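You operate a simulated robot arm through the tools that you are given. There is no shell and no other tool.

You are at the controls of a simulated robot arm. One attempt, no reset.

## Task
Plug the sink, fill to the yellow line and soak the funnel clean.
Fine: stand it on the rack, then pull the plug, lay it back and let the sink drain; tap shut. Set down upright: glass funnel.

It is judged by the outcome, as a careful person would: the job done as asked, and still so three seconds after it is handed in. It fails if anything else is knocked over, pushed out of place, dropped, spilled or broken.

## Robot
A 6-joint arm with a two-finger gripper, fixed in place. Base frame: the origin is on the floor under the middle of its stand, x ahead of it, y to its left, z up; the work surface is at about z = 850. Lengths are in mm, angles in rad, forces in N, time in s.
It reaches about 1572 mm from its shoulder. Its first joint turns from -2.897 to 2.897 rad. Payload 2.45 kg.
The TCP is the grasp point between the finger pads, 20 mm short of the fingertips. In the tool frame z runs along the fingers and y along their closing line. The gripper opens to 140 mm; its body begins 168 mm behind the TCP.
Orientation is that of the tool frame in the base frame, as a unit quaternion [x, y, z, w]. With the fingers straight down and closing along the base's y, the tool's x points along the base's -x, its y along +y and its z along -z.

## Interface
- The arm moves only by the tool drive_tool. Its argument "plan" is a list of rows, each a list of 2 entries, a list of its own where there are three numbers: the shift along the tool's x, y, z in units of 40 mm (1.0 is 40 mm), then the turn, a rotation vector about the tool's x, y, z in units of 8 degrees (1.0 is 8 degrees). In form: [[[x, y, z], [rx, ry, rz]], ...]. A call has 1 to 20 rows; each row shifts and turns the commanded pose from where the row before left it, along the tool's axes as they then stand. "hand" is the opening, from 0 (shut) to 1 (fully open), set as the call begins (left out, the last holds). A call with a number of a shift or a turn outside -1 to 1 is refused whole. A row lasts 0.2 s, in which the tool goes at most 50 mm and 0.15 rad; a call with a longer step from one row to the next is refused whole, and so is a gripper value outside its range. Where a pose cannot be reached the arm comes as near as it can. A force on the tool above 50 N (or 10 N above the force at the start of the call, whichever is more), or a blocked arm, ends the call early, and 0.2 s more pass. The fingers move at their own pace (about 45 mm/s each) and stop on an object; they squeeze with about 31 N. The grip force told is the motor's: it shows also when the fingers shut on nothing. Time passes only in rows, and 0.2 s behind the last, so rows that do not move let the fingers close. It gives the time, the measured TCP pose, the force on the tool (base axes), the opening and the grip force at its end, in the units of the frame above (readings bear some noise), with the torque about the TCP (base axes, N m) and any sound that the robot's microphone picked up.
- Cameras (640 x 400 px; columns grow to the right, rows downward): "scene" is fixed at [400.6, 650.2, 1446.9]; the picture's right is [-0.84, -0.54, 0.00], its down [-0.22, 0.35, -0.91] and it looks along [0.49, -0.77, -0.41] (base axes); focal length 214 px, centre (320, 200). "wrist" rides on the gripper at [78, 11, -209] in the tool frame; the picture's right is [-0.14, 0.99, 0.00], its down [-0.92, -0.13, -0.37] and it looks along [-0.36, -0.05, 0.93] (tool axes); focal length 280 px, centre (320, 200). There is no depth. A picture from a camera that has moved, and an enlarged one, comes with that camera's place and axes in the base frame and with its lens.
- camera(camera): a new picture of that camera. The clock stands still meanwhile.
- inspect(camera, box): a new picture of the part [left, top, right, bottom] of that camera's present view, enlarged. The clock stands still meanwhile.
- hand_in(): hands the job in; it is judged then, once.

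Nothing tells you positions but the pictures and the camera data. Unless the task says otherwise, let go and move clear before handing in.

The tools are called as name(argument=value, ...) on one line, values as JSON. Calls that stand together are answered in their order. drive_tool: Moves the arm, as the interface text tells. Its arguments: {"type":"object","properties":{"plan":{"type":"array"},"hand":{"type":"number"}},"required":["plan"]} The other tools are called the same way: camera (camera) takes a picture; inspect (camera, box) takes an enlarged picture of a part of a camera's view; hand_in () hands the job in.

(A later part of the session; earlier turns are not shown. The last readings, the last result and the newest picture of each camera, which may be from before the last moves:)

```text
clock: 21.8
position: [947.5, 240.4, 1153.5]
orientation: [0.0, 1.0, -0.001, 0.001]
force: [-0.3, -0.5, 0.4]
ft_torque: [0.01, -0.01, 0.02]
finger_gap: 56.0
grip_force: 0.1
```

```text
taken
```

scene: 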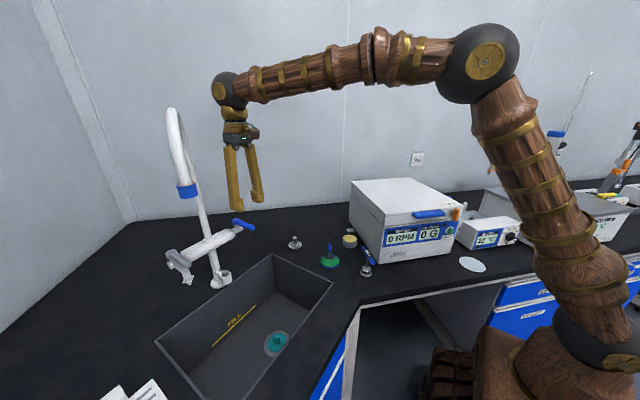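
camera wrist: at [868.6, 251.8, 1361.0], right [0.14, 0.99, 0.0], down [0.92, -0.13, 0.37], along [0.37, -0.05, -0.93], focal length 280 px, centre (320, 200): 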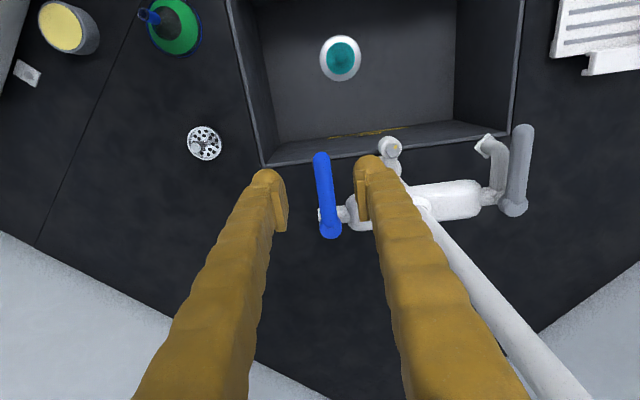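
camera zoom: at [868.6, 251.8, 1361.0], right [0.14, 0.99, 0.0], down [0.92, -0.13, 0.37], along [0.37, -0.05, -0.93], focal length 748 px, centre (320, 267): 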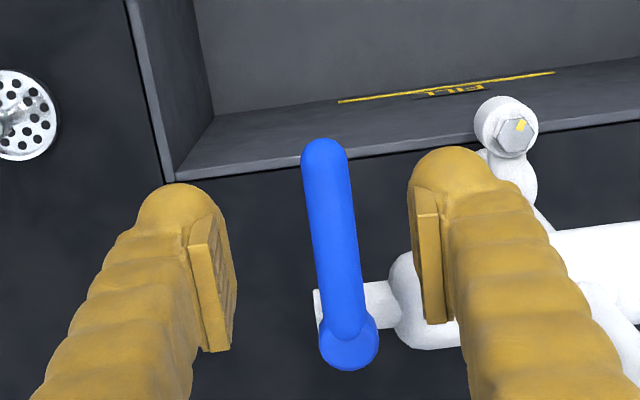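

The lever sits between the fingers, needing about 3 mm in +y. I'll lower to lever height, then narrow the fingers so they sit close on both sides.

drive_tool(plan=[[[0, 0.07, 0.6], [0, 0, 0]], [[0, 0, 0.7], [0, 0, 0]], [[0, 0, 0.7], [0, 0, 0]], [[0, 0, 0.3], [0, 0, 0]], [[0, 0, 0], [0, 0, 0]]], hand=0.4)

inspect(camera="wrist", box=[220, 130, 420, 280])

inspect(camera="scene", box=[160, 180, 290, 290])

```text
clock: 23.0
position: [949.2, 245.4, 1061.7]
orientation: [0.0, 1.0, 0.0, 0.0]
force: [0.1, 0.7, -0.7]
ft_torque: [0.01, 0.0, 0.01]
finger_gap: 55.8
grip_force: 0.0
```

```text
2.67 times, centred on (320, 205) of wrist
camera zoom: at [870.4, 254.9, 1270.2], right [0.14, 0.99, 0.0], down [0.92, -0.13, 0.37], along [0.37, -0.05, -0.93], focal length 748 px, centre (320, 187)
```

zoom: 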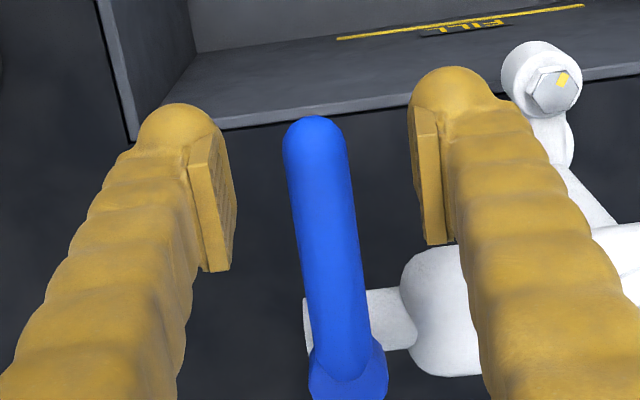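

```text
3.64 times, centred on (225, 235) of scene
camera zoom: at [400.6, 650.2, 1446.9], right [-0.84, -0.54, 0.0], down [-0.22, 0.35, -0.91], along [0.49, -0.77, -0.41], focal length 780 px, centre (666, 73)
```

zoom: 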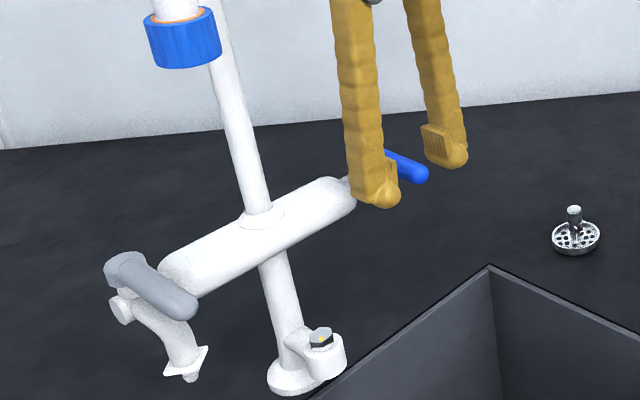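

The lever is between the pads. I'll narrow the fingers around it and try a small turn toward −y, watching the force.

drive_tool(plan=[[[0, -0.05, 0], [0, 0, 0]], [[0, 0, 0], [0, 0, 0]], [[0, 0, 0], [0, 0, 0]]], hand=0.18)

drive_tool(plan=[[[-0.004, -0.124, 0], [0, 0, -0.5]], [[-0.004, -0.124, 0], [0, 0, -0.5]], [[0, 0, 0], [0, 0, 0]]])

inspect(camera="wrist", box=[220, 130, 420, 280])

```text
clock: 23.8
position: [948.1, 242.8, 1063.1]
orientation: [-0.001, 1.0, 0.001, 0.0]
force: [0.1, 0.1, 0.3]
ft_torque: [-0.02, 0.0, 0.03]
finger_gap: 25.1
grip_force: 0.0
```

```text
clock: 24.6
position: [948.9, 232.6, 1062.7]
orientation: [-0.07, 0.998, 0.0, 0.0]
force: [-0.4, 1.9, -1.6]
ft_torque: [0.01, -0.02, 0.02]
finger_gap: 26.4
grip_force: 0.7
```

```text
2.67 times, centred on (320, 205) of wrist
camera zoom: at [870.4, 231.7, 1270.1], right [0.0, 1.0, 0.0], down [0.93, 0.0, 0.37], along [0.37, 0.0, -0.93], focal length 748 px, centre (320, 187)
```

zoom: 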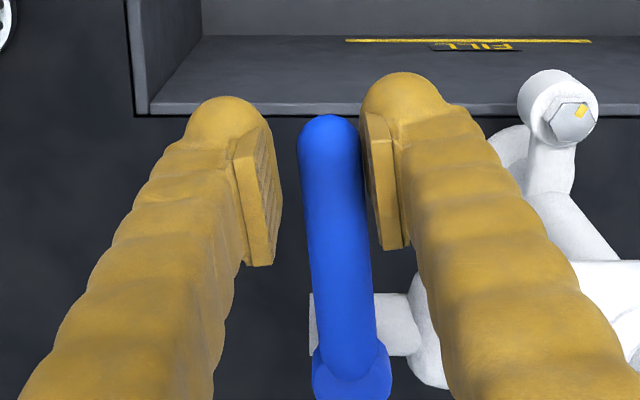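

The lever appears to have turned about 5° toward −y with little resistance. I'll check for water and any sign of flow.

camera(camera="scene")

drive_tool(plan=[[[-0.008, -0.2, 0], [0, 0, -0.8]], [[-0.008, -0.2, 0], [0, 0, -0.8]], [[0, 0, 0], [0, 0, 0]]])

inspect(camera="wrist", box=[220, 130, 420, 280])

inspect(camera="scene", box=[140, 160, 320, 390])

```text
taken
```

scene: 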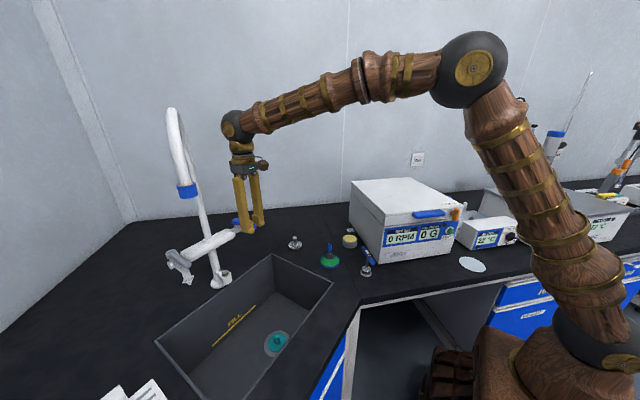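

```text
clock: 25.4
position: [952.8, 216.9, 1061.4]
orientation: [-0.182, 0.983, 0.001, 0.0]
force: [-0.6, 1.2, 0.3]
ft_torque: [0.02, -0.03, 0.03]
finger_gap: 26.0
grip_force: 0.6
```

```text
2.67 times, centred on (320, 205) of wrist
camera zoom: at [876.3, 198.3, 1269.9], right [-0.22, 0.97, 0.0], down [0.91, 0.21, 0.37], along [0.36, 0.08, -0.93], focal length 748 px, centre (320, 187)
```

zoom: 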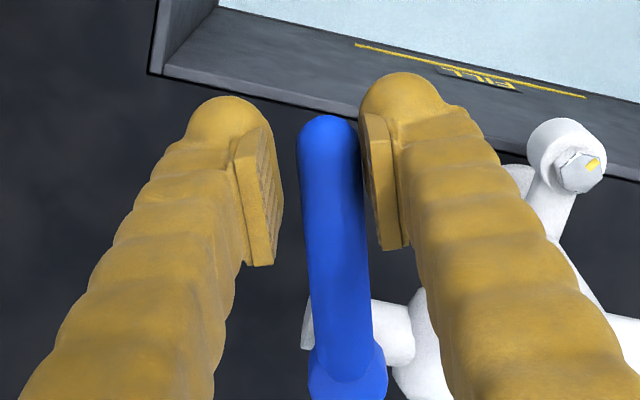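

```text
1.74 times, centred on (230, 275) of scene
camera zoom: at [400.6, 650.2, 1446.9], right [-0.84, -0.54, 0.0], down [-0.22, 0.35, -0.91], along [0.49, -0.77, -0.41], focal length 373 px, centre (476, 70)
```

zoom: 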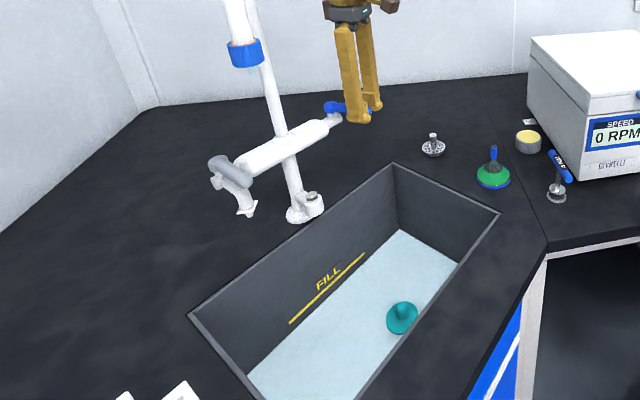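

Water is now in the sink. The clock is stopped while I look, so I'm zooming in to judge the level against the yellow line.

inspect(camera="scene", box=[200, 290, 280, 360])

inspect(camera="scene", box=[150, 170, 290, 390])

```text
5.71 times, centred on (240, 325) of scene
camera zoom: at [400.6, 650.2, 1446.9], right [-0.84, -0.54, 0.0], down [-0.22, 0.35, -0.91], along [0.49, -0.77, -0.41], focal length 1226 px, centre (777, -514)
```

zoom: 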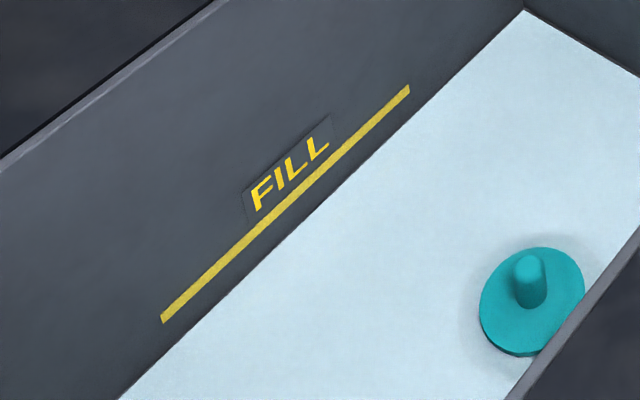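

```text
1.82 times, centred on (220, 280) of scene
camera zoom: at [400.6, 650.2, 1446.9], right [-0.84, -0.54, 0.0], down [-0.22, 0.35, -0.91], along [0.49, -0.77, -0.41], focal length 390 px, centre (502, 54)
```

zoom: 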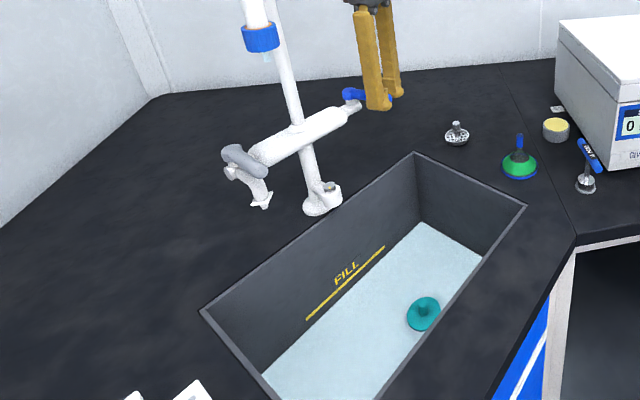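

The water is still only a thin film, about 25 mm below the line, with flow beginning at the gooseneck. I'll hold the lever here for a second and measure the rise.

drive_tool(plan=[[[0, 0, 0], [0, 0, 0]], [[0, 0, 0], [0, 0, 0]], [[0, 0, 0], [0, 0, 0]]])

inspect(camera="scene", box=[200, 290, 280, 360])

inspect(camera="scene", box=[140, 170, 300, 390])

```text
clock: 26.2
position: [952.3, 217.5, 1062.7]
orientation: [-0.181, 0.984, 0.0, 0.0]
force: [-1.0, 1.3, -0.2]
ft_torque: [-0.03, 0.0, 0.0]
finger_gap: 25.5
grip_force: 0.9
```

```text
5.71 times, centred on (240, 325) of scene
camera zoom: at [400.6, 650.2, 1446.9], right [-0.84, -0.54, 0.0], down [-0.22, 0.35, -0.91], along [0.49, -0.77, -0.41], focal length 1226 px, centre (777, -514)
```

zoom: 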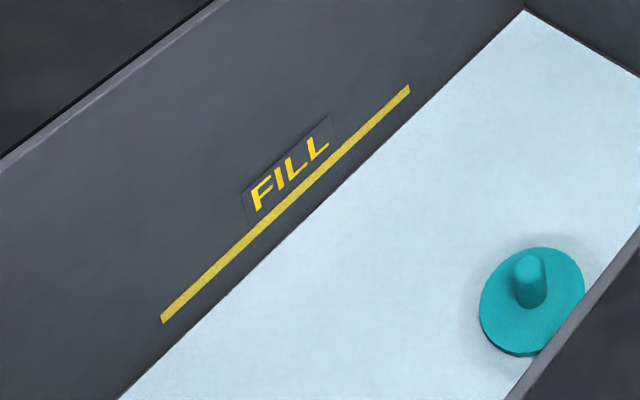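

```text
1.82 times, centred on (220, 280) of scene
camera zoom: at [400.6, 650.2, 1446.9], right [-0.84, -0.54, 0.0], down [-0.22, 0.35, -0.91], along [0.49, -0.77, -0.41], focal length 390 px, centre (502, 54)
```

zoom: 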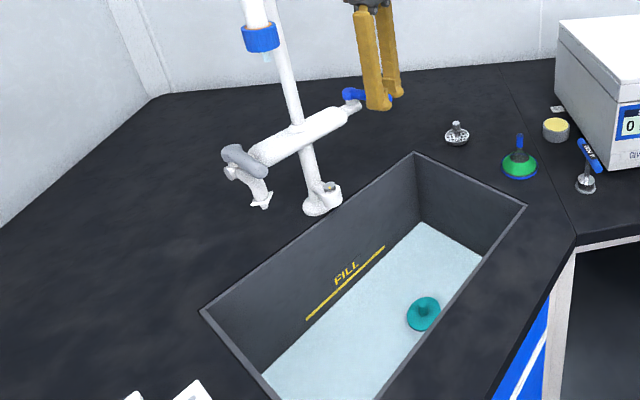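

There is no visible rise yet at this small opening. I'll turn the lever further and keep measuring.

drive_tool(plan=[[[-0.008, -0.2, 0], [0, 0, -0.8]], [[-0.008, -0.2, 0], [0, 0, -0.8]], [[-0.008, -0.2, 0], [0, 0, -0.8]], [[0, 0, 0], [0, 0, 0]]])

inspect(camera="scene", box=[200, 290, 280, 360])

inspect(camera="scene", box=[140, 170, 300, 390])

inspect(camera="wrist", box=[220, 130, 420, 280])

```text
clock: 27.2
position: [965.9, 193.8, 1061.9]
orientation: [-0.342, 0.94, 0.0, 0.001]
force: [-0.5, 1.4, -0.4]
ft_torque: [0.02, -0.01, 0.02]
finger_gap: 25.7
grip_force: 0.2
```

```text
5.71 times, centred on (240, 325) of scene
camera zoom: at [400.6, 650.2, 1446.9], right [-0.84, -0.54, 0.0], down [-0.22, 0.35, -0.91], along [0.49, -0.77, -0.41], focal length 1226 px, centre (777, -514)
```

zoom: 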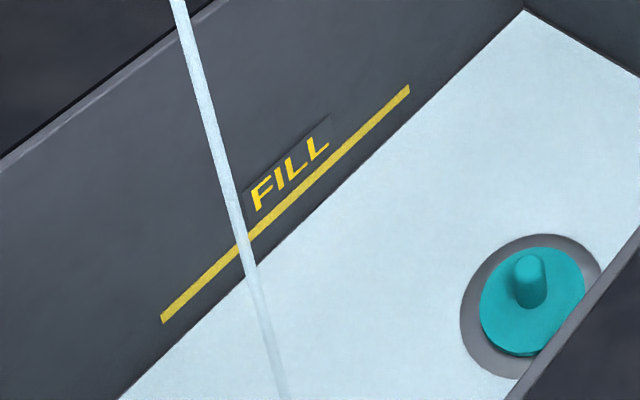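

```text
1.82 times, centred on (220, 280) of scene
camera zoom: at [400.6, 650.2, 1446.9], right [-0.84, -0.54, 0.0], down [-0.22, 0.35, -0.91], along [0.49, -0.77, -0.41], focal length 390 px, centre (502, 54)
```

zoom: 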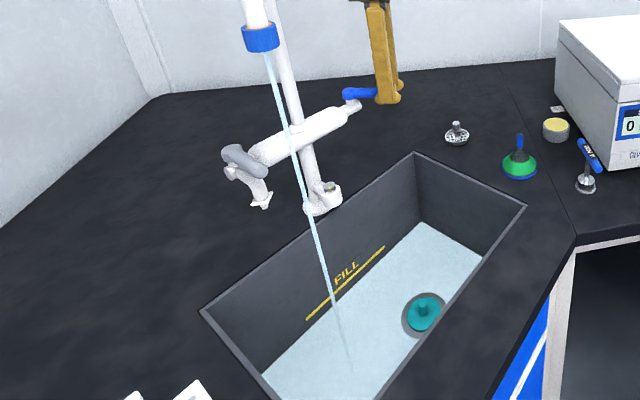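

```text
2.67 times, centred on (320, 205) of wrist
camera zoom: at [897.7, 152.9, 1269.4], right [-0.53, 0.85, 0.0], down [0.79, 0.49, 0.37], along [0.31, 0.2, -0.93], focal length 748 px, centre (320, 187)
```

zoom: 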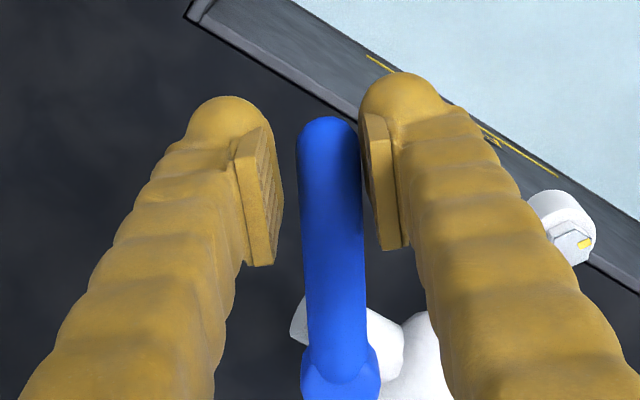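

A clear stream now falls from the gooseneck into the sink. I'll let it run in short intervals and check that the level rises, which also shows whether the plug holds.

drive_tool(plan=[[[0, 0, 0], [0, 0, 0]], [[0, 0, 0], [0, 0, 0]], [[0, 0, 0], [0, 0, 0]], [[0, 0, 0], [0, 0, 0]]])

inspect(camera="scene", box=[200, 290, 280, 360])

inspect(camera="scene", box=[250, 315, 310, 375])

```text
clock: 28.2
position: [963.9, 195.0, 1060.7]
orientation: [-0.342, 0.94, 0.001, 0.0]
force: [-0.7, 0.2, 0.1]
ft_torque: [-0.01, 0.0, 0.0]
finger_gap: 25.5
grip_force: 0.1
```

```text
5.71 times, centred on (240, 325) of scene
camera zoom: at [400.6, 650.2, 1446.9], right [-0.84, -0.54, 0.0], down [-0.22, 0.35, -0.91], along [0.49, -0.77, -0.41], focal length 1226 px, centre (777, -514)
```

zoom: 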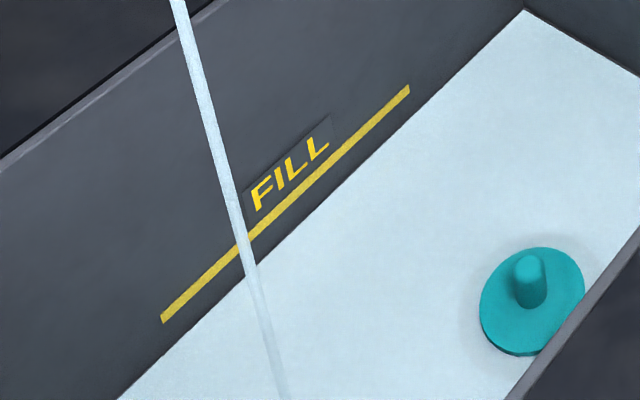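

```text
6.67 times, centred on (280, 345) of scene
camera zoom: at [400.6, 650.2, 1446.9], right [-0.84, -0.54, 0.0], down [-0.22, 0.35, -0.91], along [0.49, -0.77, -0.41], focal length 1430 px, centre (587, -767)
```

zoom: 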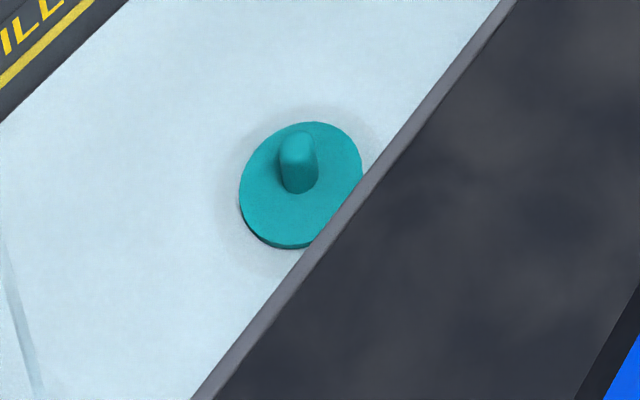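

The film covers the drain ring again, so the level is rising slowly. I'll open the lever further to fill faster.

drive_tool(plan=[[[-0.008, -0.2, 0], [0, 0, -0.8]], [[-0.008, -0.2, 0], [0, 0, -0.8]], [[-0.008, -0.2, 0], [0, 0, -0.8]], [[0, 0, 0], [0, 0, 0]], [[0, 0, 0], [0, 0, 0]], [[0, 0, 0], [0, 0, 0]]])

inspect(camera="scene", box=[200, 290, 280, 360])

camera(camera="scene")

inspect(camera="wrist", box=[220, 130, 420, 280])

```text
clock: 29.6
position: [982.1, 180.6, 1061.3]
orientation: [-0.494, 0.869, 0.0, 0.0]
force: [-1.1, 0.7, -0.5]
ft_torque: [0.0, -0.03, 0.01]
finger_gap: 25.6
grip_force: 0.6
```

```text
5.71 times, centred on (240, 325) of scene
camera zoom: at [400.6, 650.2, 1446.9], right [-0.84, -0.54, 0.0], down [-0.22, 0.35, -0.91], along [0.49, -0.77, -0.41], focal length 1226 px, centre (777, -514)
```

zoom: 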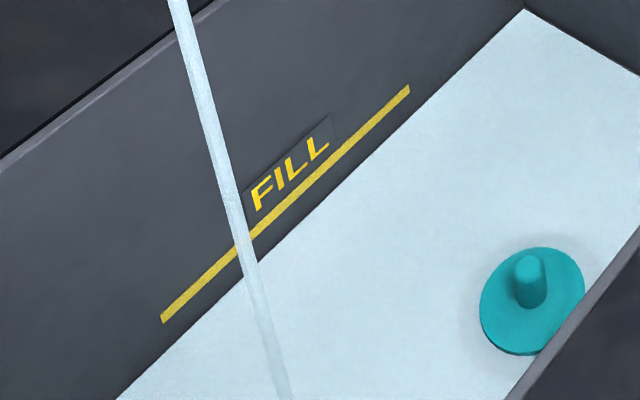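

```text
taken
```

scene: 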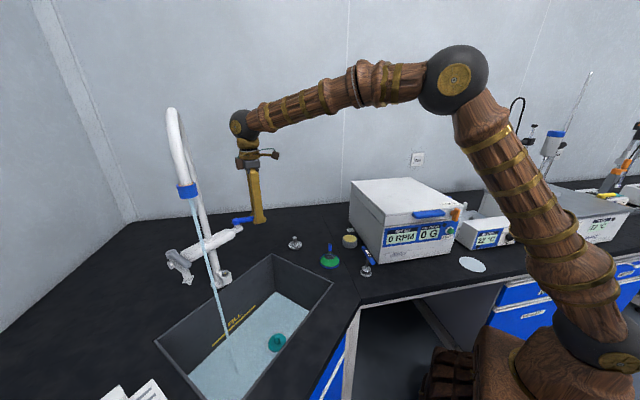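

```text
2.67 times, centred on (320, 205) of wrist
camera zoom: at [933.0, 118.1, 1269.8], right [-0.78, 0.62, 0.0], down [0.58, 0.73, 0.37], along [0.23, 0.29, -0.93], focal length 748 px, centre (320, 187)
```

zoom: 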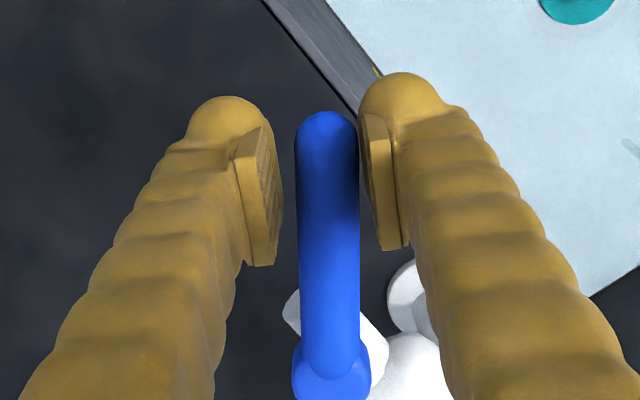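

The stream is thicker and the level has risen slightly. I'll let it run about two more seconds and measure the rate.

drive_tool(plan=[[[0, 0, 0], [0, 0, 0]], [[0, 0, 0], [0, 0, 0]], [[0, 0, 0], [0, 0, 0]], [[0, 0, 0], [0, 0, 0]], [[0, 0, 0], [0, 0, 0]], [[0, 0, 0], [0, 0, 0]], [[0, 0, 0], [0, 0, 0]], [[0, 0, 0], [0, 0, 0]], [[0, 0, 0], [0, 0, 0]]])

inspect(camera="scene", box=[200, 290, 280, 360])

```text
clock: 31.6
position: [982.5, 181.1, 1062.9]
orientation: [-0.494, 0.869, 0.001, 0.0]
force: [0.2, 0.8, 0.9]
ft_torque: [0.0, 0.0, -0.03]
finger_gap: 25.3
grip_force: 0.4
```

```text
5.71 times, centred on (240, 325) of scene
camera zoom: at [400.6, 650.2, 1446.9], right [-0.84, -0.54, 0.0], down [-0.22, 0.35, -0.91], along [0.49, -0.77, -0.41], focal length 1226 px, centre (777, -514)
```

zoom: 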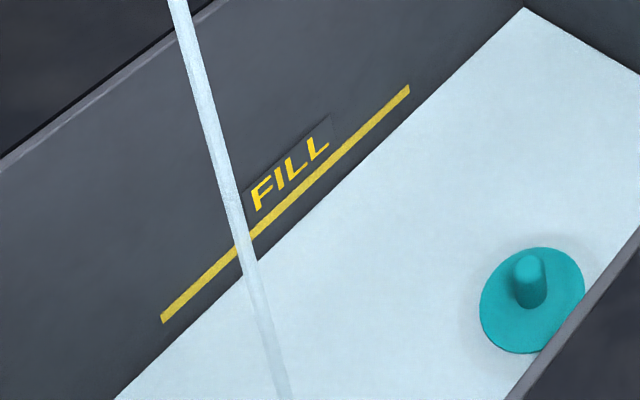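

The level is rising about 0.5 mm/s. I'll open the lever a bit more and keep waiting at the lever so I can shut it in time.

drive_tool(plan=[[[-0.008, -0.2, 0], [0, 0, -0.8]], [[-0.008, -0.2, 0], [0, 0, -0.8]], [[-0.008, -0.2, 0], [0, 0, -0.8]], [[0, 0, 0], [0, 0, 0]], [[0, 0, 0], [0, 0, 0]], [[0, 0, 0], [0, 0, 0]], [[0, 0, 0], [0, 0, 0]], [[0, 0, 0], [0, 0, 0]], [[0, 0, 0], [0, 0, 0]], [[0, 0, 0], [0, 0, 0]]])

inspect(camera="scene", box=[200, 290, 280, 360])

inspect(camera="wrist", box=[220, 130, 420, 280])

```text
clock: 33.8
position: [1004.7, 172.4, 1062.8]
orientation: [-0.632, 0.775, 0.001, 0.001]
force: [-0.5, 0.0, 0.5]
ft_torque: [0.0, -0.01, 0.05]
finger_gap: 25.4
grip_force: 0.2
```

```text
5.71 times, centred on (240, 325) of scene
camera zoom: at [400.6, 650.2, 1446.9], right [-0.84, -0.54, 0.0], down [-0.22, 0.35, -0.91], along [0.49, -0.77, -0.41], focal length 1226 px, centre (777, -514)
```

zoom: 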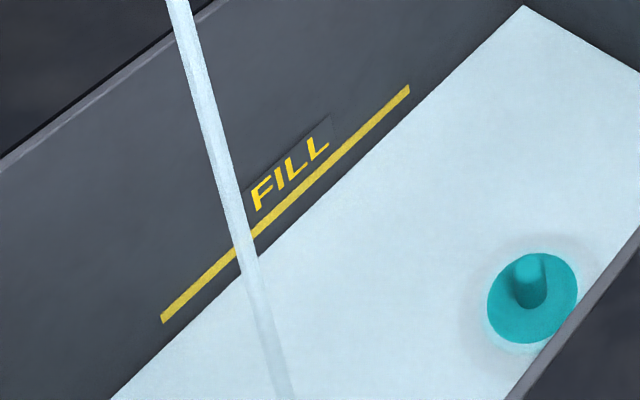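

```text
2.67 times, centred on (320, 205) of wrist
camera zoom: at [978.4, 96.7, 1270.1], right [-0.94, 0.33, 0.0], down [0.31, 0.88, 0.37], along [0.12, 0.35, -0.93], focal length 748 px, centre (320, 187)
```

zoom: 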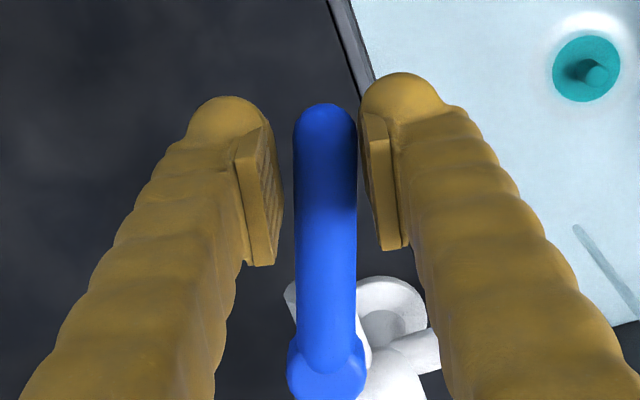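

The level is now about 5 mm and rising roughly 1 mm/s with some 20 mm to go. I'll wait 4 s and check again.

drive_tool(plan=[[[0, 0, 0], [0, 0, 0]], [[0, 0, 0], [0, 0, 0]], [[0, 0, 0], [0, 0, 0]], [[0, 0, 0], [0, 0, 0]], [[0, 0, 0], [0, 0, 0]], [[0, 0, 0], [0, 0, 0]], [[0, 0, 0], [0, 0, 0]], [[0, 0, 0], [0, 0, 0]], [[0, 0, 0], [0, 0, 0]], [[0, 0, 0], [0, 0, 0]], [[0, 0, 0], [0, 0, 0]], [[0, 0, 0], [0, 0, 0]], [[0, 0, 0], [0, 0, 0]], [[0, 0, 0], [0, 0, 0]], [[0, 0, 0], [0, 0, 0]], [[0, 0, 0], [0, 0, 0]], [[0, 0, 0], [0, 0, 0]], [[0, 0, 0], [0, 0, 0]], [[0, 0, 0], [0, 0, 0]], [[0, 0, 0], [0, 0, 0]]])

inspect(camera="scene", box=[200, 290, 280, 360])

```text
clock: 38.0
position: [1004.1, 171.2, 1063.1]
orientation: [-0.632, 0.775, -0.001, 0.0]
force: [-0.9, 0.3, 0.3]
ft_torque: [0.02, 0.03, -0.01]
finger_gap: 25.1
grip_force: 0.0
```

```text
5.71 times, centred on (240, 325) of scene
camera zoom: at [400.6, 650.2, 1446.9], right [-0.84, -0.54, 0.0], down [-0.22, 0.35, -0.91], along [0.49, -0.77, -0.41], focal length 1226 px, centre (777, -514)
```

zoom: 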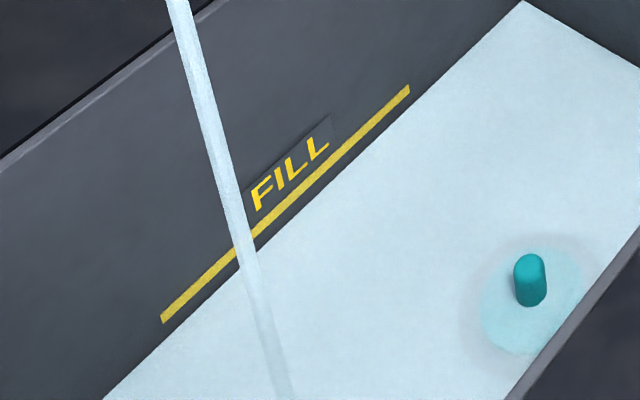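

About 22 px (roughly 15 mm) remain, rising around 2 px/s. I'll wait another 4 s and re-measure.

drive_tool(plan=[[[0, 0, 0], [0, 0, 0]], [[0, 0, 0], [0, 0, 0]], [[0, 0, 0], [0, 0, 0]], [[0, 0, 0], [0, 0, 0]], [[0, 0, 0], [0, 0, 0]], [[0, 0, 0], [0, 0, 0]], [[0, 0, 0], [0, 0, 0]], [[0, 0, 0], [0, 0, 0]], [[0, 0, 0], [0, 0, 0]], [[0, 0, 0], [0, 0, 0]], [[0, 0, 0], [0, 0, 0]], [[0, 0, 0], [0, 0, 0]], [[0, 0, 0], [0, 0, 0]], [[0, 0, 0], [0, 0, 0]], [[0, 0, 0], [0, 0, 0]], [[0, 0, 0], [0, 0, 0]], [[0, 0, 0], [0, 0, 0]], [[0, 0, 0], [0, 0, 0]], [[0, 0, 0], [0, 0, 0]], [[0, 0, 0], [0, 0, 0]]])

inspect(camera="scene", box=[200, 290, 280, 360])

```text
clock: 42.2
position: [1004.0, 172.0, 1062.1]
orientation: [-0.632, 0.775, 0.0, 0.0]
force: [-1.4, -0.6, 0.6]
ft_torque: [0.02, -0.01, -0.02]
finger_gap: 24.9
grip_force: 0.0
```

```text
5.71 times, centred on (240, 325) of scene
camera zoom: at [400.6, 650.2, 1446.9], right [-0.84, -0.54, 0.0], down [-0.22, 0.35, -0.91], along [0.49, -0.77, -0.41], focal length 1226 px, centre (777, -514)
```

zoom: 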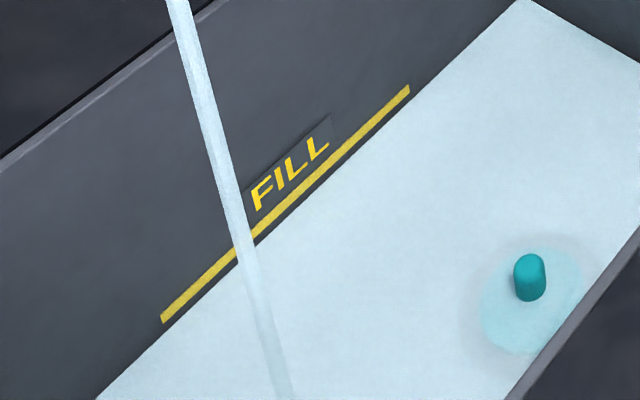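

The gap to the line's centre is about 15 px, rising about 1.7 px/s. I'll wait 4 s once more.

drive_tool(plan=[[[0, 0, 0], [0, 0, 0]], [[0, 0, 0], [0, 0, 0]], [[0, 0, 0], [0, 0, 0]], [[0, 0, 0], [0, 0, 0]], [[0, 0, 0], [0, 0, 0]], [[0, 0, 0], [0, 0, 0]], [[0, 0, 0], [0, 0, 0]], [[0, 0, 0], [0, 0, 0]], [[0, 0, 0], [0, 0, 0]], [[0, 0, 0], [0, 0, 0]], [[0, 0, 0], [0, 0, 0]], [[0, 0, 0], [0, 0, 0]], [[0, 0, 0], [0, 0, 0]], [[0, 0, 0], [0, 0, 0]], [[0, 0, 0], [0, 0, 0]], [[0, 0, 0], [0, 0, 0]], [[0, 0, 0], [0, 0, 0]], [[0, 0, 0], [0, 0, 0]], [[0, 0, 0], [0, 0, 0]], [[0, 0, 0], [0, 0, 0]]])

inspect(camera="scene", box=[200, 290, 280, 360])

inspect(camera="scene", box=[210, 320, 240, 350])

```text
clock: 46.4
position: [1004.8, 171.4, 1062.4]
orientation: [-0.632, 0.775, 0.0, -0.001]
force: [-1.1, -0.1, 0.1]
ft_torque: [0.0, -0.02, -0.04]
finger_gap: 25.3
grip_force: 0.1
```

```text
5.71 times, centred on (240, 325) of scene
camera zoom: at [400.6, 650.2, 1446.9], right [-0.84, -0.54, 0.0], down [-0.22, 0.35, -0.91], along [0.49, -0.77, -0.41], focal length 1226 px, centre (777, -514)
```

zoom: 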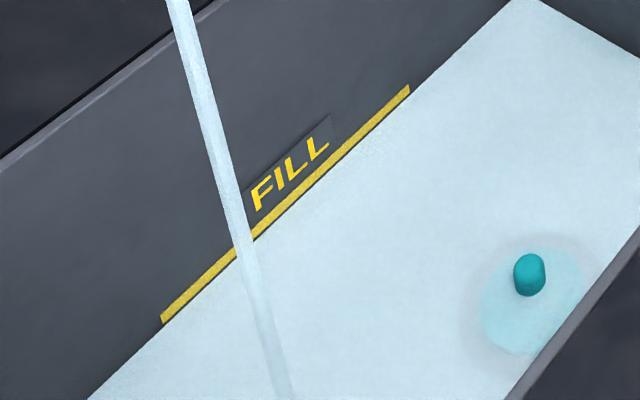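

```text
13.33 times, centred on (225, 335) of scene
camera zoom: at [400.6, 650.2, 1446.9], right [-0.84, -0.54, 0.0], down [-0.22, 0.35, -0.91], along [0.49, -0.77, -0.41], focal length 2860 px, centre (1587, -1600)
```

zoom: 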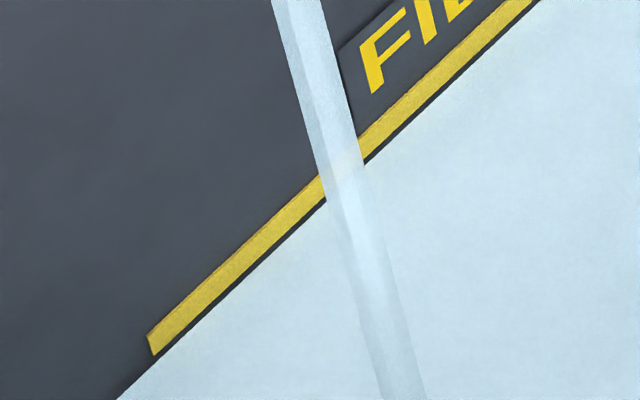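

The water is about 2 mm below the bottom edge of the line, or 5 mm below its centre. I'll wait about 2.4 s more while the fingers narrow on the lever, then turn it back toward shut in the same call.

drive_tool(plan=[[[0, 0, 0], [0, 0, 0]], [[0, 0, 0], [0, 0, 0]], [[0, 0, 0], [0, 0, 0]], [[0, 0, 0], [0, 0, 0]], [[0, 0, 0], [0, 0, 0]], [[0, 0, 0], [0, 0, 0]], [[0, 0, 0], [0, 0, 0]], [[0, 0, 0], [0, 0, 0]], [[0, 0, 0], [0, 0, 0]], [[0, 0, 0], [0, 0, 0]], [[0, 0, 0], [0, 0, 0]], [[-0.017, 0.247, 0], [0, 0, 1]], [[-0.017, 0.247, 0], [0, 0, 1]], [[-0.017, 0.247, 0], [0, 0, 1]], [[-0.017, 0.247, 0], [0, 0, 1]], [[-0.017, 0.247, 0], [0, 0, 1]], [[-0.017, 0.247, 0], [0, 0, 1]], [[-0.017, 0.247, 0], [0, 0, 1]], [[-0.017, 0.247, 0], [0, 0, 1]], [[-0.017, 0.247, 0], [0, 0, 1]]], hand=0.145)

inspect(camera="scene", box=[210, 320, 240, 350])

inspect(camera="wrist", box=[220, 130, 420, 280])

inspect(camera="scene", box=[140, 170, 300, 390])

```text
clock: 50.6
position: [948.1, 233.2, 1062.0]
orientation: [-0.055, 0.999, 0.0, 0.0]
force: [-0.7, -1.3, -0.4]
ft_torque: [0.01, -0.02, 0.02]
finger_gap: 20.9
grip_force: 0.5
```

```text
13.33 times, centred on (225, 335) of scene
camera zoom: at [400.6, 650.2, 1446.9], right [-0.84, -0.54, 0.0], down [-0.22, 0.35, -0.91], along [0.49, -0.77, -0.41], focal length 2860 px, centre (1587, -1600)
```

zoom: 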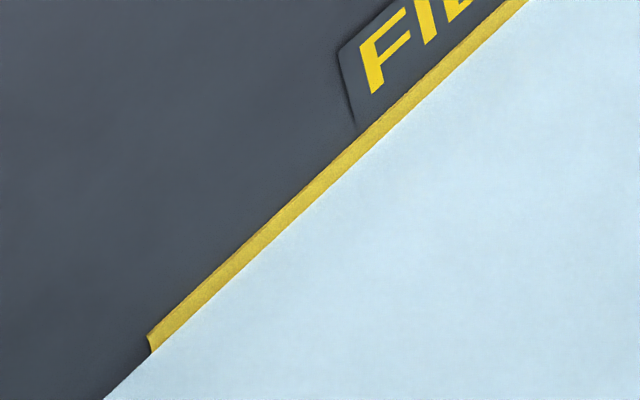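

```text
2.67 times, centred on (320, 205) of wrist
camera zoom: at [869.3, 234.6, 1269.4], right [0.03, 1.0, 0.0], down [0.93, -0.03, 0.37], along [0.37, -0.01, -0.93], focal length 748 px, centre (320, 187)
```

zoom: 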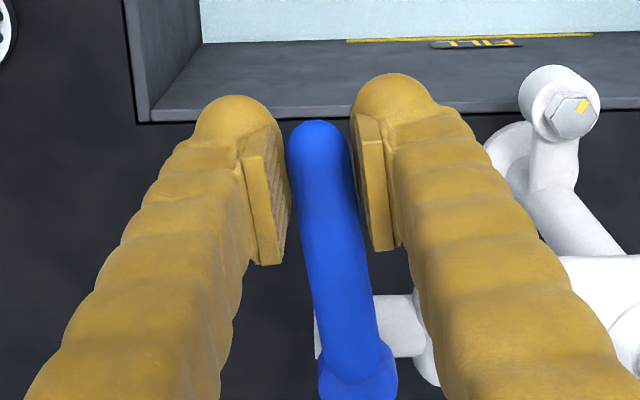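

```text
1.82 times, centred on (220, 280) of scene
camera zoom: at [400.6, 650.2, 1446.9], right [-0.84, -0.54, 0.0], down [-0.22, 0.35, -0.91], along [0.49, -0.77, -0.41], focal length 390 px, centre (502, 54)
```

zoom: 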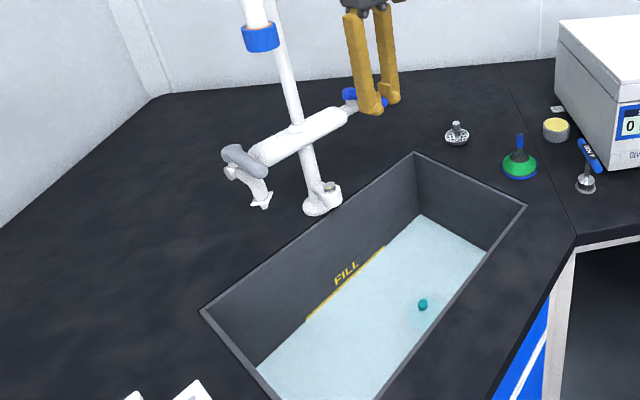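

The level is within the yellow line and the stream has stopped, with the lever about 7° from shut. I'll finish turning it back.

drive_tool(plan=[[[-0.008, 0.13, 0], [0, 0, 0.5]], [[-0.004, 0.1, 0], [0, 0, 0.4]], [[0, 0.03, 0], [0, 0, 0]], [[0, 0, 0], [0, 0, 0]]])

inspect(camera="wrist", box=[220, 130, 420, 280])

inspect(camera="scene", box=[210, 320, 240, 350])

```text
clock: 51.6
position: [946.8, 242.7, 1062.2]
orientation: [0.008, 1.0, 0.001, 0.002]
force: [-1.0, -1.5, 1.5]
ft_torque: [-0.03, -0.02, 0.0]
finger_gap: 21.9
grip_force: 1.6
```

```text
2.67 times, centred on (320, 205) of wrist
camera zoom: at [870.3, 254.4, 1269.6], right [0.15, 0.99, 0.0], down [0.92, -0.14, 0.37], along [0.37, -0.06, -0.93], focal length 748 px, centre (320, 187)
```

zoom: 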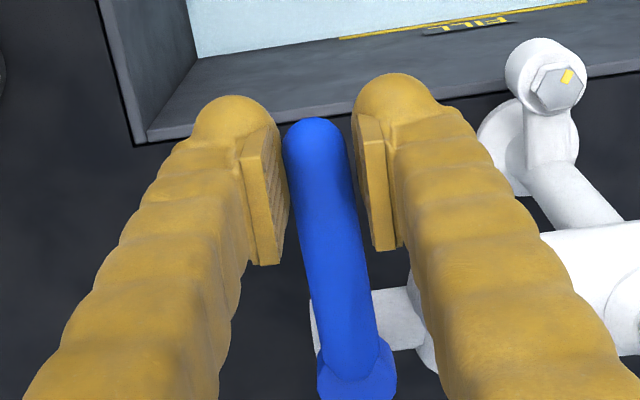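

```text
13.33 times, centred on (225, 335) of scene
camera zoom: at [400.6, 650.2, 1446.9], right [-0.84, -0.54, 0.0], down [-0.22, 0.35, -0.91], along [0.49, -0.77, -0.41], focal length 2860 px, centre (1587, -1600)
```

zoom: 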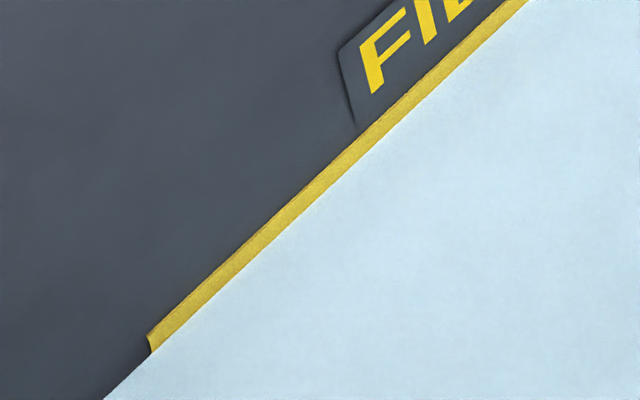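

The lever is within about 1° of its start and the level is steady in the line. I'll nudge it the last bit, then open, rise clear and look at the whole scene.

drive_tool(plan=[[[0, 0.04, 0], [0, 0, 0]], [[0, 0.03, 0], [0, 0, 0]], [[0, 0, 0], [0, 0, 0]]])

inspect(camera="wrist", box=[220, 130, 420, 280])

```text
clock: 52.4
position: [947.4, 246.2, 1062.4]
orientation: [0.006, 1.0, 0.0, 0.001]
force: [1.6, -5.5, -2.1]
ft_torque: [-0.07, -0.04, 0.03]
finger_gap: 24.0
grip_force: 2.6
```

```text
2.67 times, centred on (320, 205) of wrist
camera zoom: at [870.3, 257.3, 1269.7], right [0.15, 0.99, 0.0], down [0.92, -0.14, 0.37], along [0.37, -0.06, -0.93], focal length 748 px, centre (320, 187)
```

zoom: 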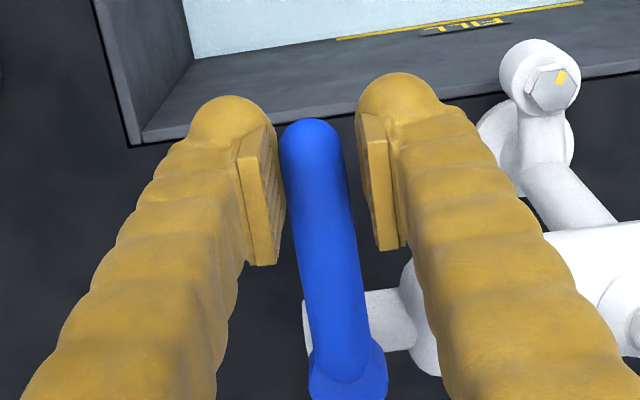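

The lever is back at its stop (5.5 N reaction) and the level is on the line. I'll let go, rise, and move toward the funnel.

drive_tool(plan=[[[0, -0.06, 0], [0, 0, 0]], [[0, 0, 0], [0, 0, 0]], [[0, 0, -0.4], [0, 0, 0]], [[0, 0, -0.8], [0, 0, -0.1]], [[0, 0, -0.9], [0, 0, 0]], [[0, 0, -0.9], [0, 0, 0]], [[0.73, -0.73, 0], [0, 0, 0]], [[0.73, -0.73, 0], [0, 0, 0]], [[0.73, -0.73, 0], [0, 0, 0]], [[0.73, -0.73, 0], [0, 0, 0]], [[0.73, -0.73, 0], [0, 0, 0]], [[0.73, -0.73, 0], [0, 0, 0]], [[0.73, -0.73, 0], [0, 0, 0]], [[0, 0, 0], [0, 0, 0]]], hand=0.4)

camera(camera="wrist")

inspect(camera="wrist", box=[230, 80, 430, 230])

camera(camera="scene")

inspect(camera="scene", box=[210, 320, 240, 350])

```text
clock: 55.4
position: [739.9, 40.1, 1181.9]
orientation: [-0.001, 1.0, 0.0, 0.001]
force: [0.5, 0.0, -0.4]
ft_torque: [-0.01, 0.01, 0.0]
finger_gap: 55.9
grip_force: 0.0
```

```text
taken
camera wrist: at [661.3, 49.3, 1390.2], right [0.14, 0.99, 0.0], down [0.92, -0.13, 0.37], along [0.37, -0.05, -0.93], focal length 280 px, centre (320, 200)
```

wrist: 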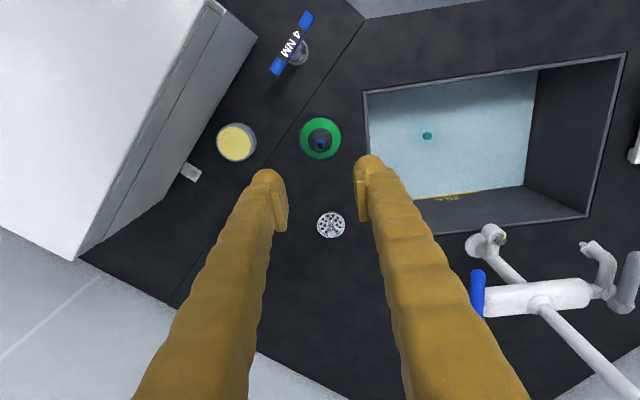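

```text
2.67 times, centred on (330, 155) of wrist
camera zoom: at [661.3, 49.3, 1390.2], right [0.14, 0.99, 0.0], down [0.92, -0.13, 0.37], along [0.37, -0.05, -0.93], focal length 748 px, centre (293, 320)
```

zoom: 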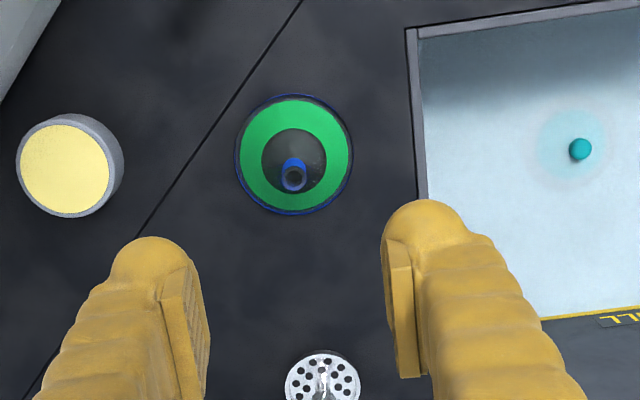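

```text
taken
```

scene: 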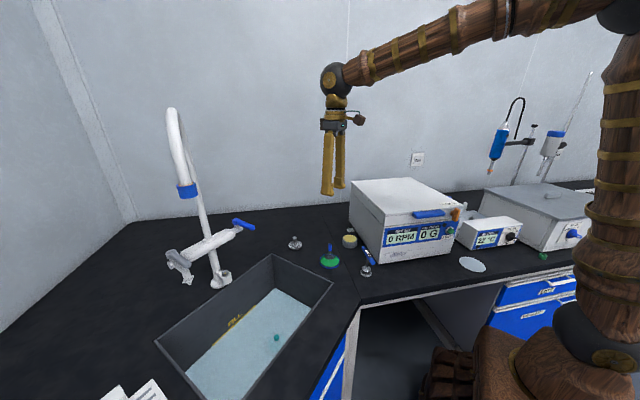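

```text
13.33 times, centred on (225, 335) of scene
camera zoom: at [400.6, 650.2, 1446.9], right [-0.84, -0.54, 0.0], down [-0.22, 0.35, -0.91], along [0.49, -0.77, -0.41], focal length 2860 px, centre (1587, -1600)
```

zoom: 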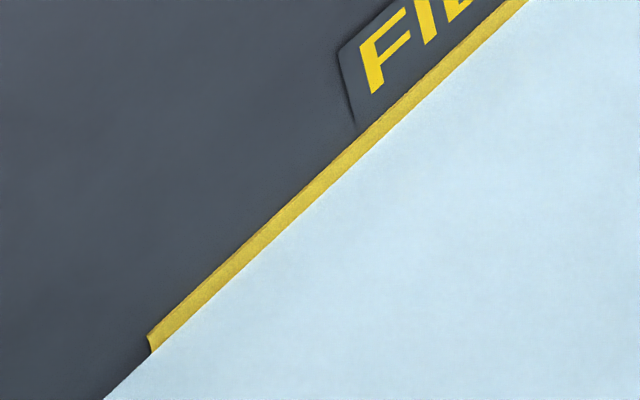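

The level is steady, so the plug holds. The funnel's axis is at about (747, 38) with its stem top near z 943. I'll descend over it and check alignment.

drive_tool(plan=[[[-0.17, -0.05, 0.9], [0, 0, 0]], [[0, 0, 0.9], [0, 0, 0]], [[0, 0, 0.9], [0, 0, 0]], [[0, 0, 0.9], [0, 0, 0]], [[0, 0, 0.6], [0, 0, 0]], [[0, 0, 0], [0, 0, 0]]], hand=0.4)

inspect(camera="wrist", box=[220, 120, 420, 270])

inspect(camera="scene", box=[290, 190, 380, 280])

```text
clock: 56.8
position: [749.6, 37.3, 1012.0]
orientation: [0.0, 1.0, 0.001, -0.001]
force: [-0.7, 0.6, 0.2]
ft_torque: [-0.01, 0.02, 0.0]
finger_gap: 56.0
grip_force: 0.0
```

```text
2.67 times, centred on (320, 195) of wrist
camera zoom: at [671.3, 47.8, 1220.9], right [0.14, 0.99, 0.0], down [0.92, -0.13, 0.37], along [0.37, -0.05, -0.93], focal length 748 px, centre (320, 213)
```

zoom: 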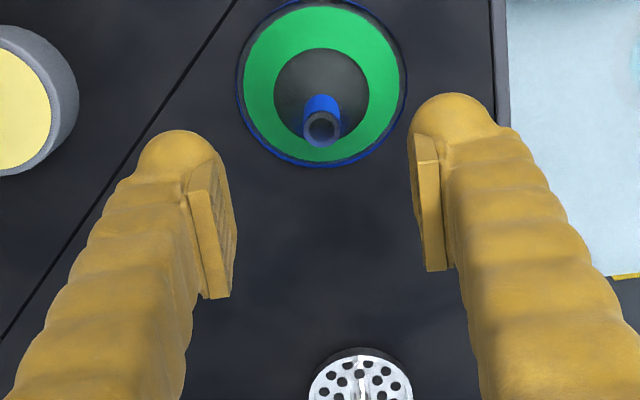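

```text
4.44 times, centred on (335, 235) of scene
camera zoom: at [400.6, 650.2, 1446.9], right [-0.84, -0.54, 0.0], down [-0.22, 0.35, -0.91], along [0.49, -0.77, -0.41], focal length 953 px, centre (253, 44)
```

zoom: 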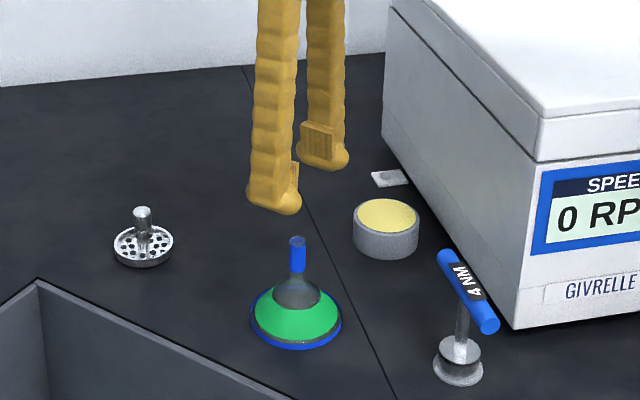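

The stem is centred between the fingers. I'll lower to about z 930 so the pads cover the blue sleeve, then check before closing.

drive_tool(plan=[[[0.04, 0.01, 0.8], [0, 0, 0]], [[0, 0, 0.8], [0, 0, 0]], [[0, 0, 0.4], [0, 0, 0]], [[0, 0, 0.05], [0, 0, 0]], [[0, 0, 0], [0, 0, 0]]])

inspect(camera="wrist", box=[220, 120, 420, 270])

inspect(camera="scene", box=[290, 200, 370, 280])

```text
clock: 58.0
position: [749.6, 38.7, 931.9]
orientation: [0.001, 1.0, 0.001, 0.0]
force: [-0.6, 0.0, -0.3]
ft_torque: [0.0, -0.01, 0.01]
finger_gap: 56.0
grip_force: 0.1
```

```text
2.67 times, centred on (320, 195) of wrist
camera zoom: at [671.1, 48.2, 1139.6], right [0.14, 0.99, 0.0], down [0.92, -0.13, 0.37], along [0.37, -0.05, -0.93], focal length 748 px, centre (320, 213)
```

zoom: 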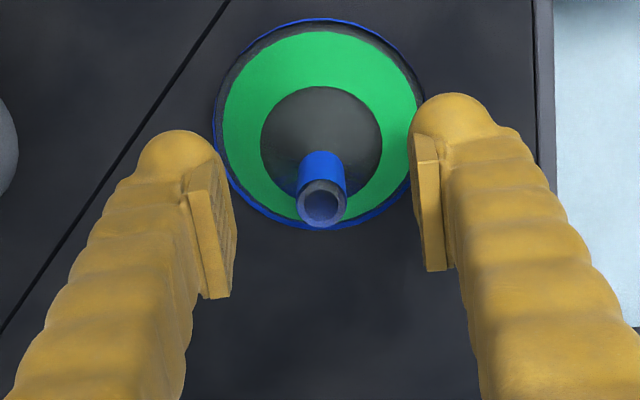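

```text
5.00 times, centred on (330, 240) of scene
camera zoom: at [400.6, 650.2, 1446.9], right [-0.84, -0.54, 0.0], down [-0.22, 0.35, -0.91], along [0.49, -0.77, -0.41], focal length 1072 px, centre (270, 0)
```

zoom: 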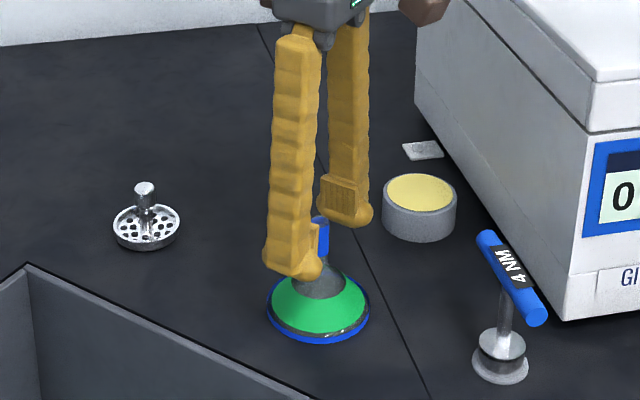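

The stem is between the pads, about 2 mm toward −x. I'll correct that and close on the sleeve.

drive_tool(plan=[[[0.05, 0, 0], [0, 0, 0]], [[0, 0, 0], [0, 0, 0]], [[0, 0, 0], [0, 0, 0]], [[0, 0, 0], [0, 0, 0]], [[0, 0, 0], [0, 0, 0]]], hand=0)

inspect(camera="wrist", box=[220, 120, 420, 270])

inspect(camera="scene", box=[290, 200, 370, 280])

```text
clock: 59.2
position: [746.3, 38.7, 932.1]
orientation: [0.0, 1.0, 0.0, 0.0]
force: [0.5, 0.2, 0.0]
ft_torque: [-0.04, 0.01, 0.0]
finger_gap: 13.1
grip_force: 31.0
```

```text
2.67 times, centred on (320, 195) of wrist
camera zoom: at [669.0, 48.2, 1139.6], right [0.14, 0.99, 0.0], down [0.92, -0.13, 0.37], along [0.37, -0.05, -0.93], focal length 748 px, centre (320, 213)
```

zoom: 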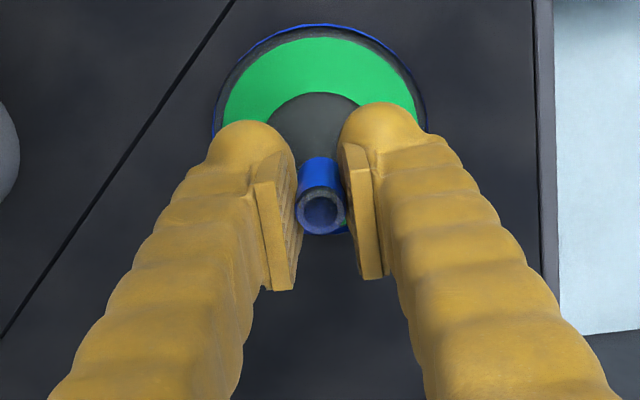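

```text
5.00 times, centred on (330, 240) of scene
camera zoom: at [400.6, 650.2, 1446.9], right [-0.84, -0.54, 0.0], down [-0.22, 0.35, -0.91], along [0.49, -0.77, -0.41], focal length 1072 px, centre (270, 0)
```

zoom: 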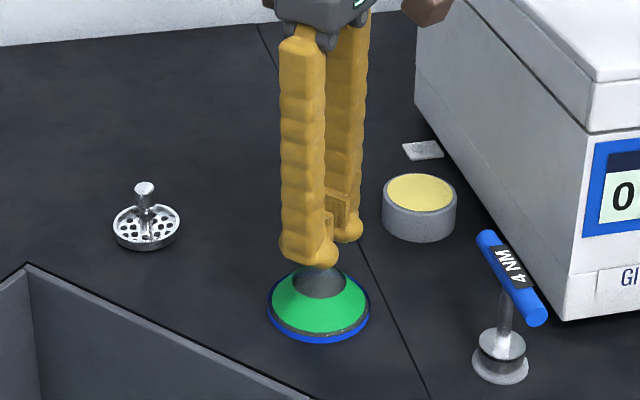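

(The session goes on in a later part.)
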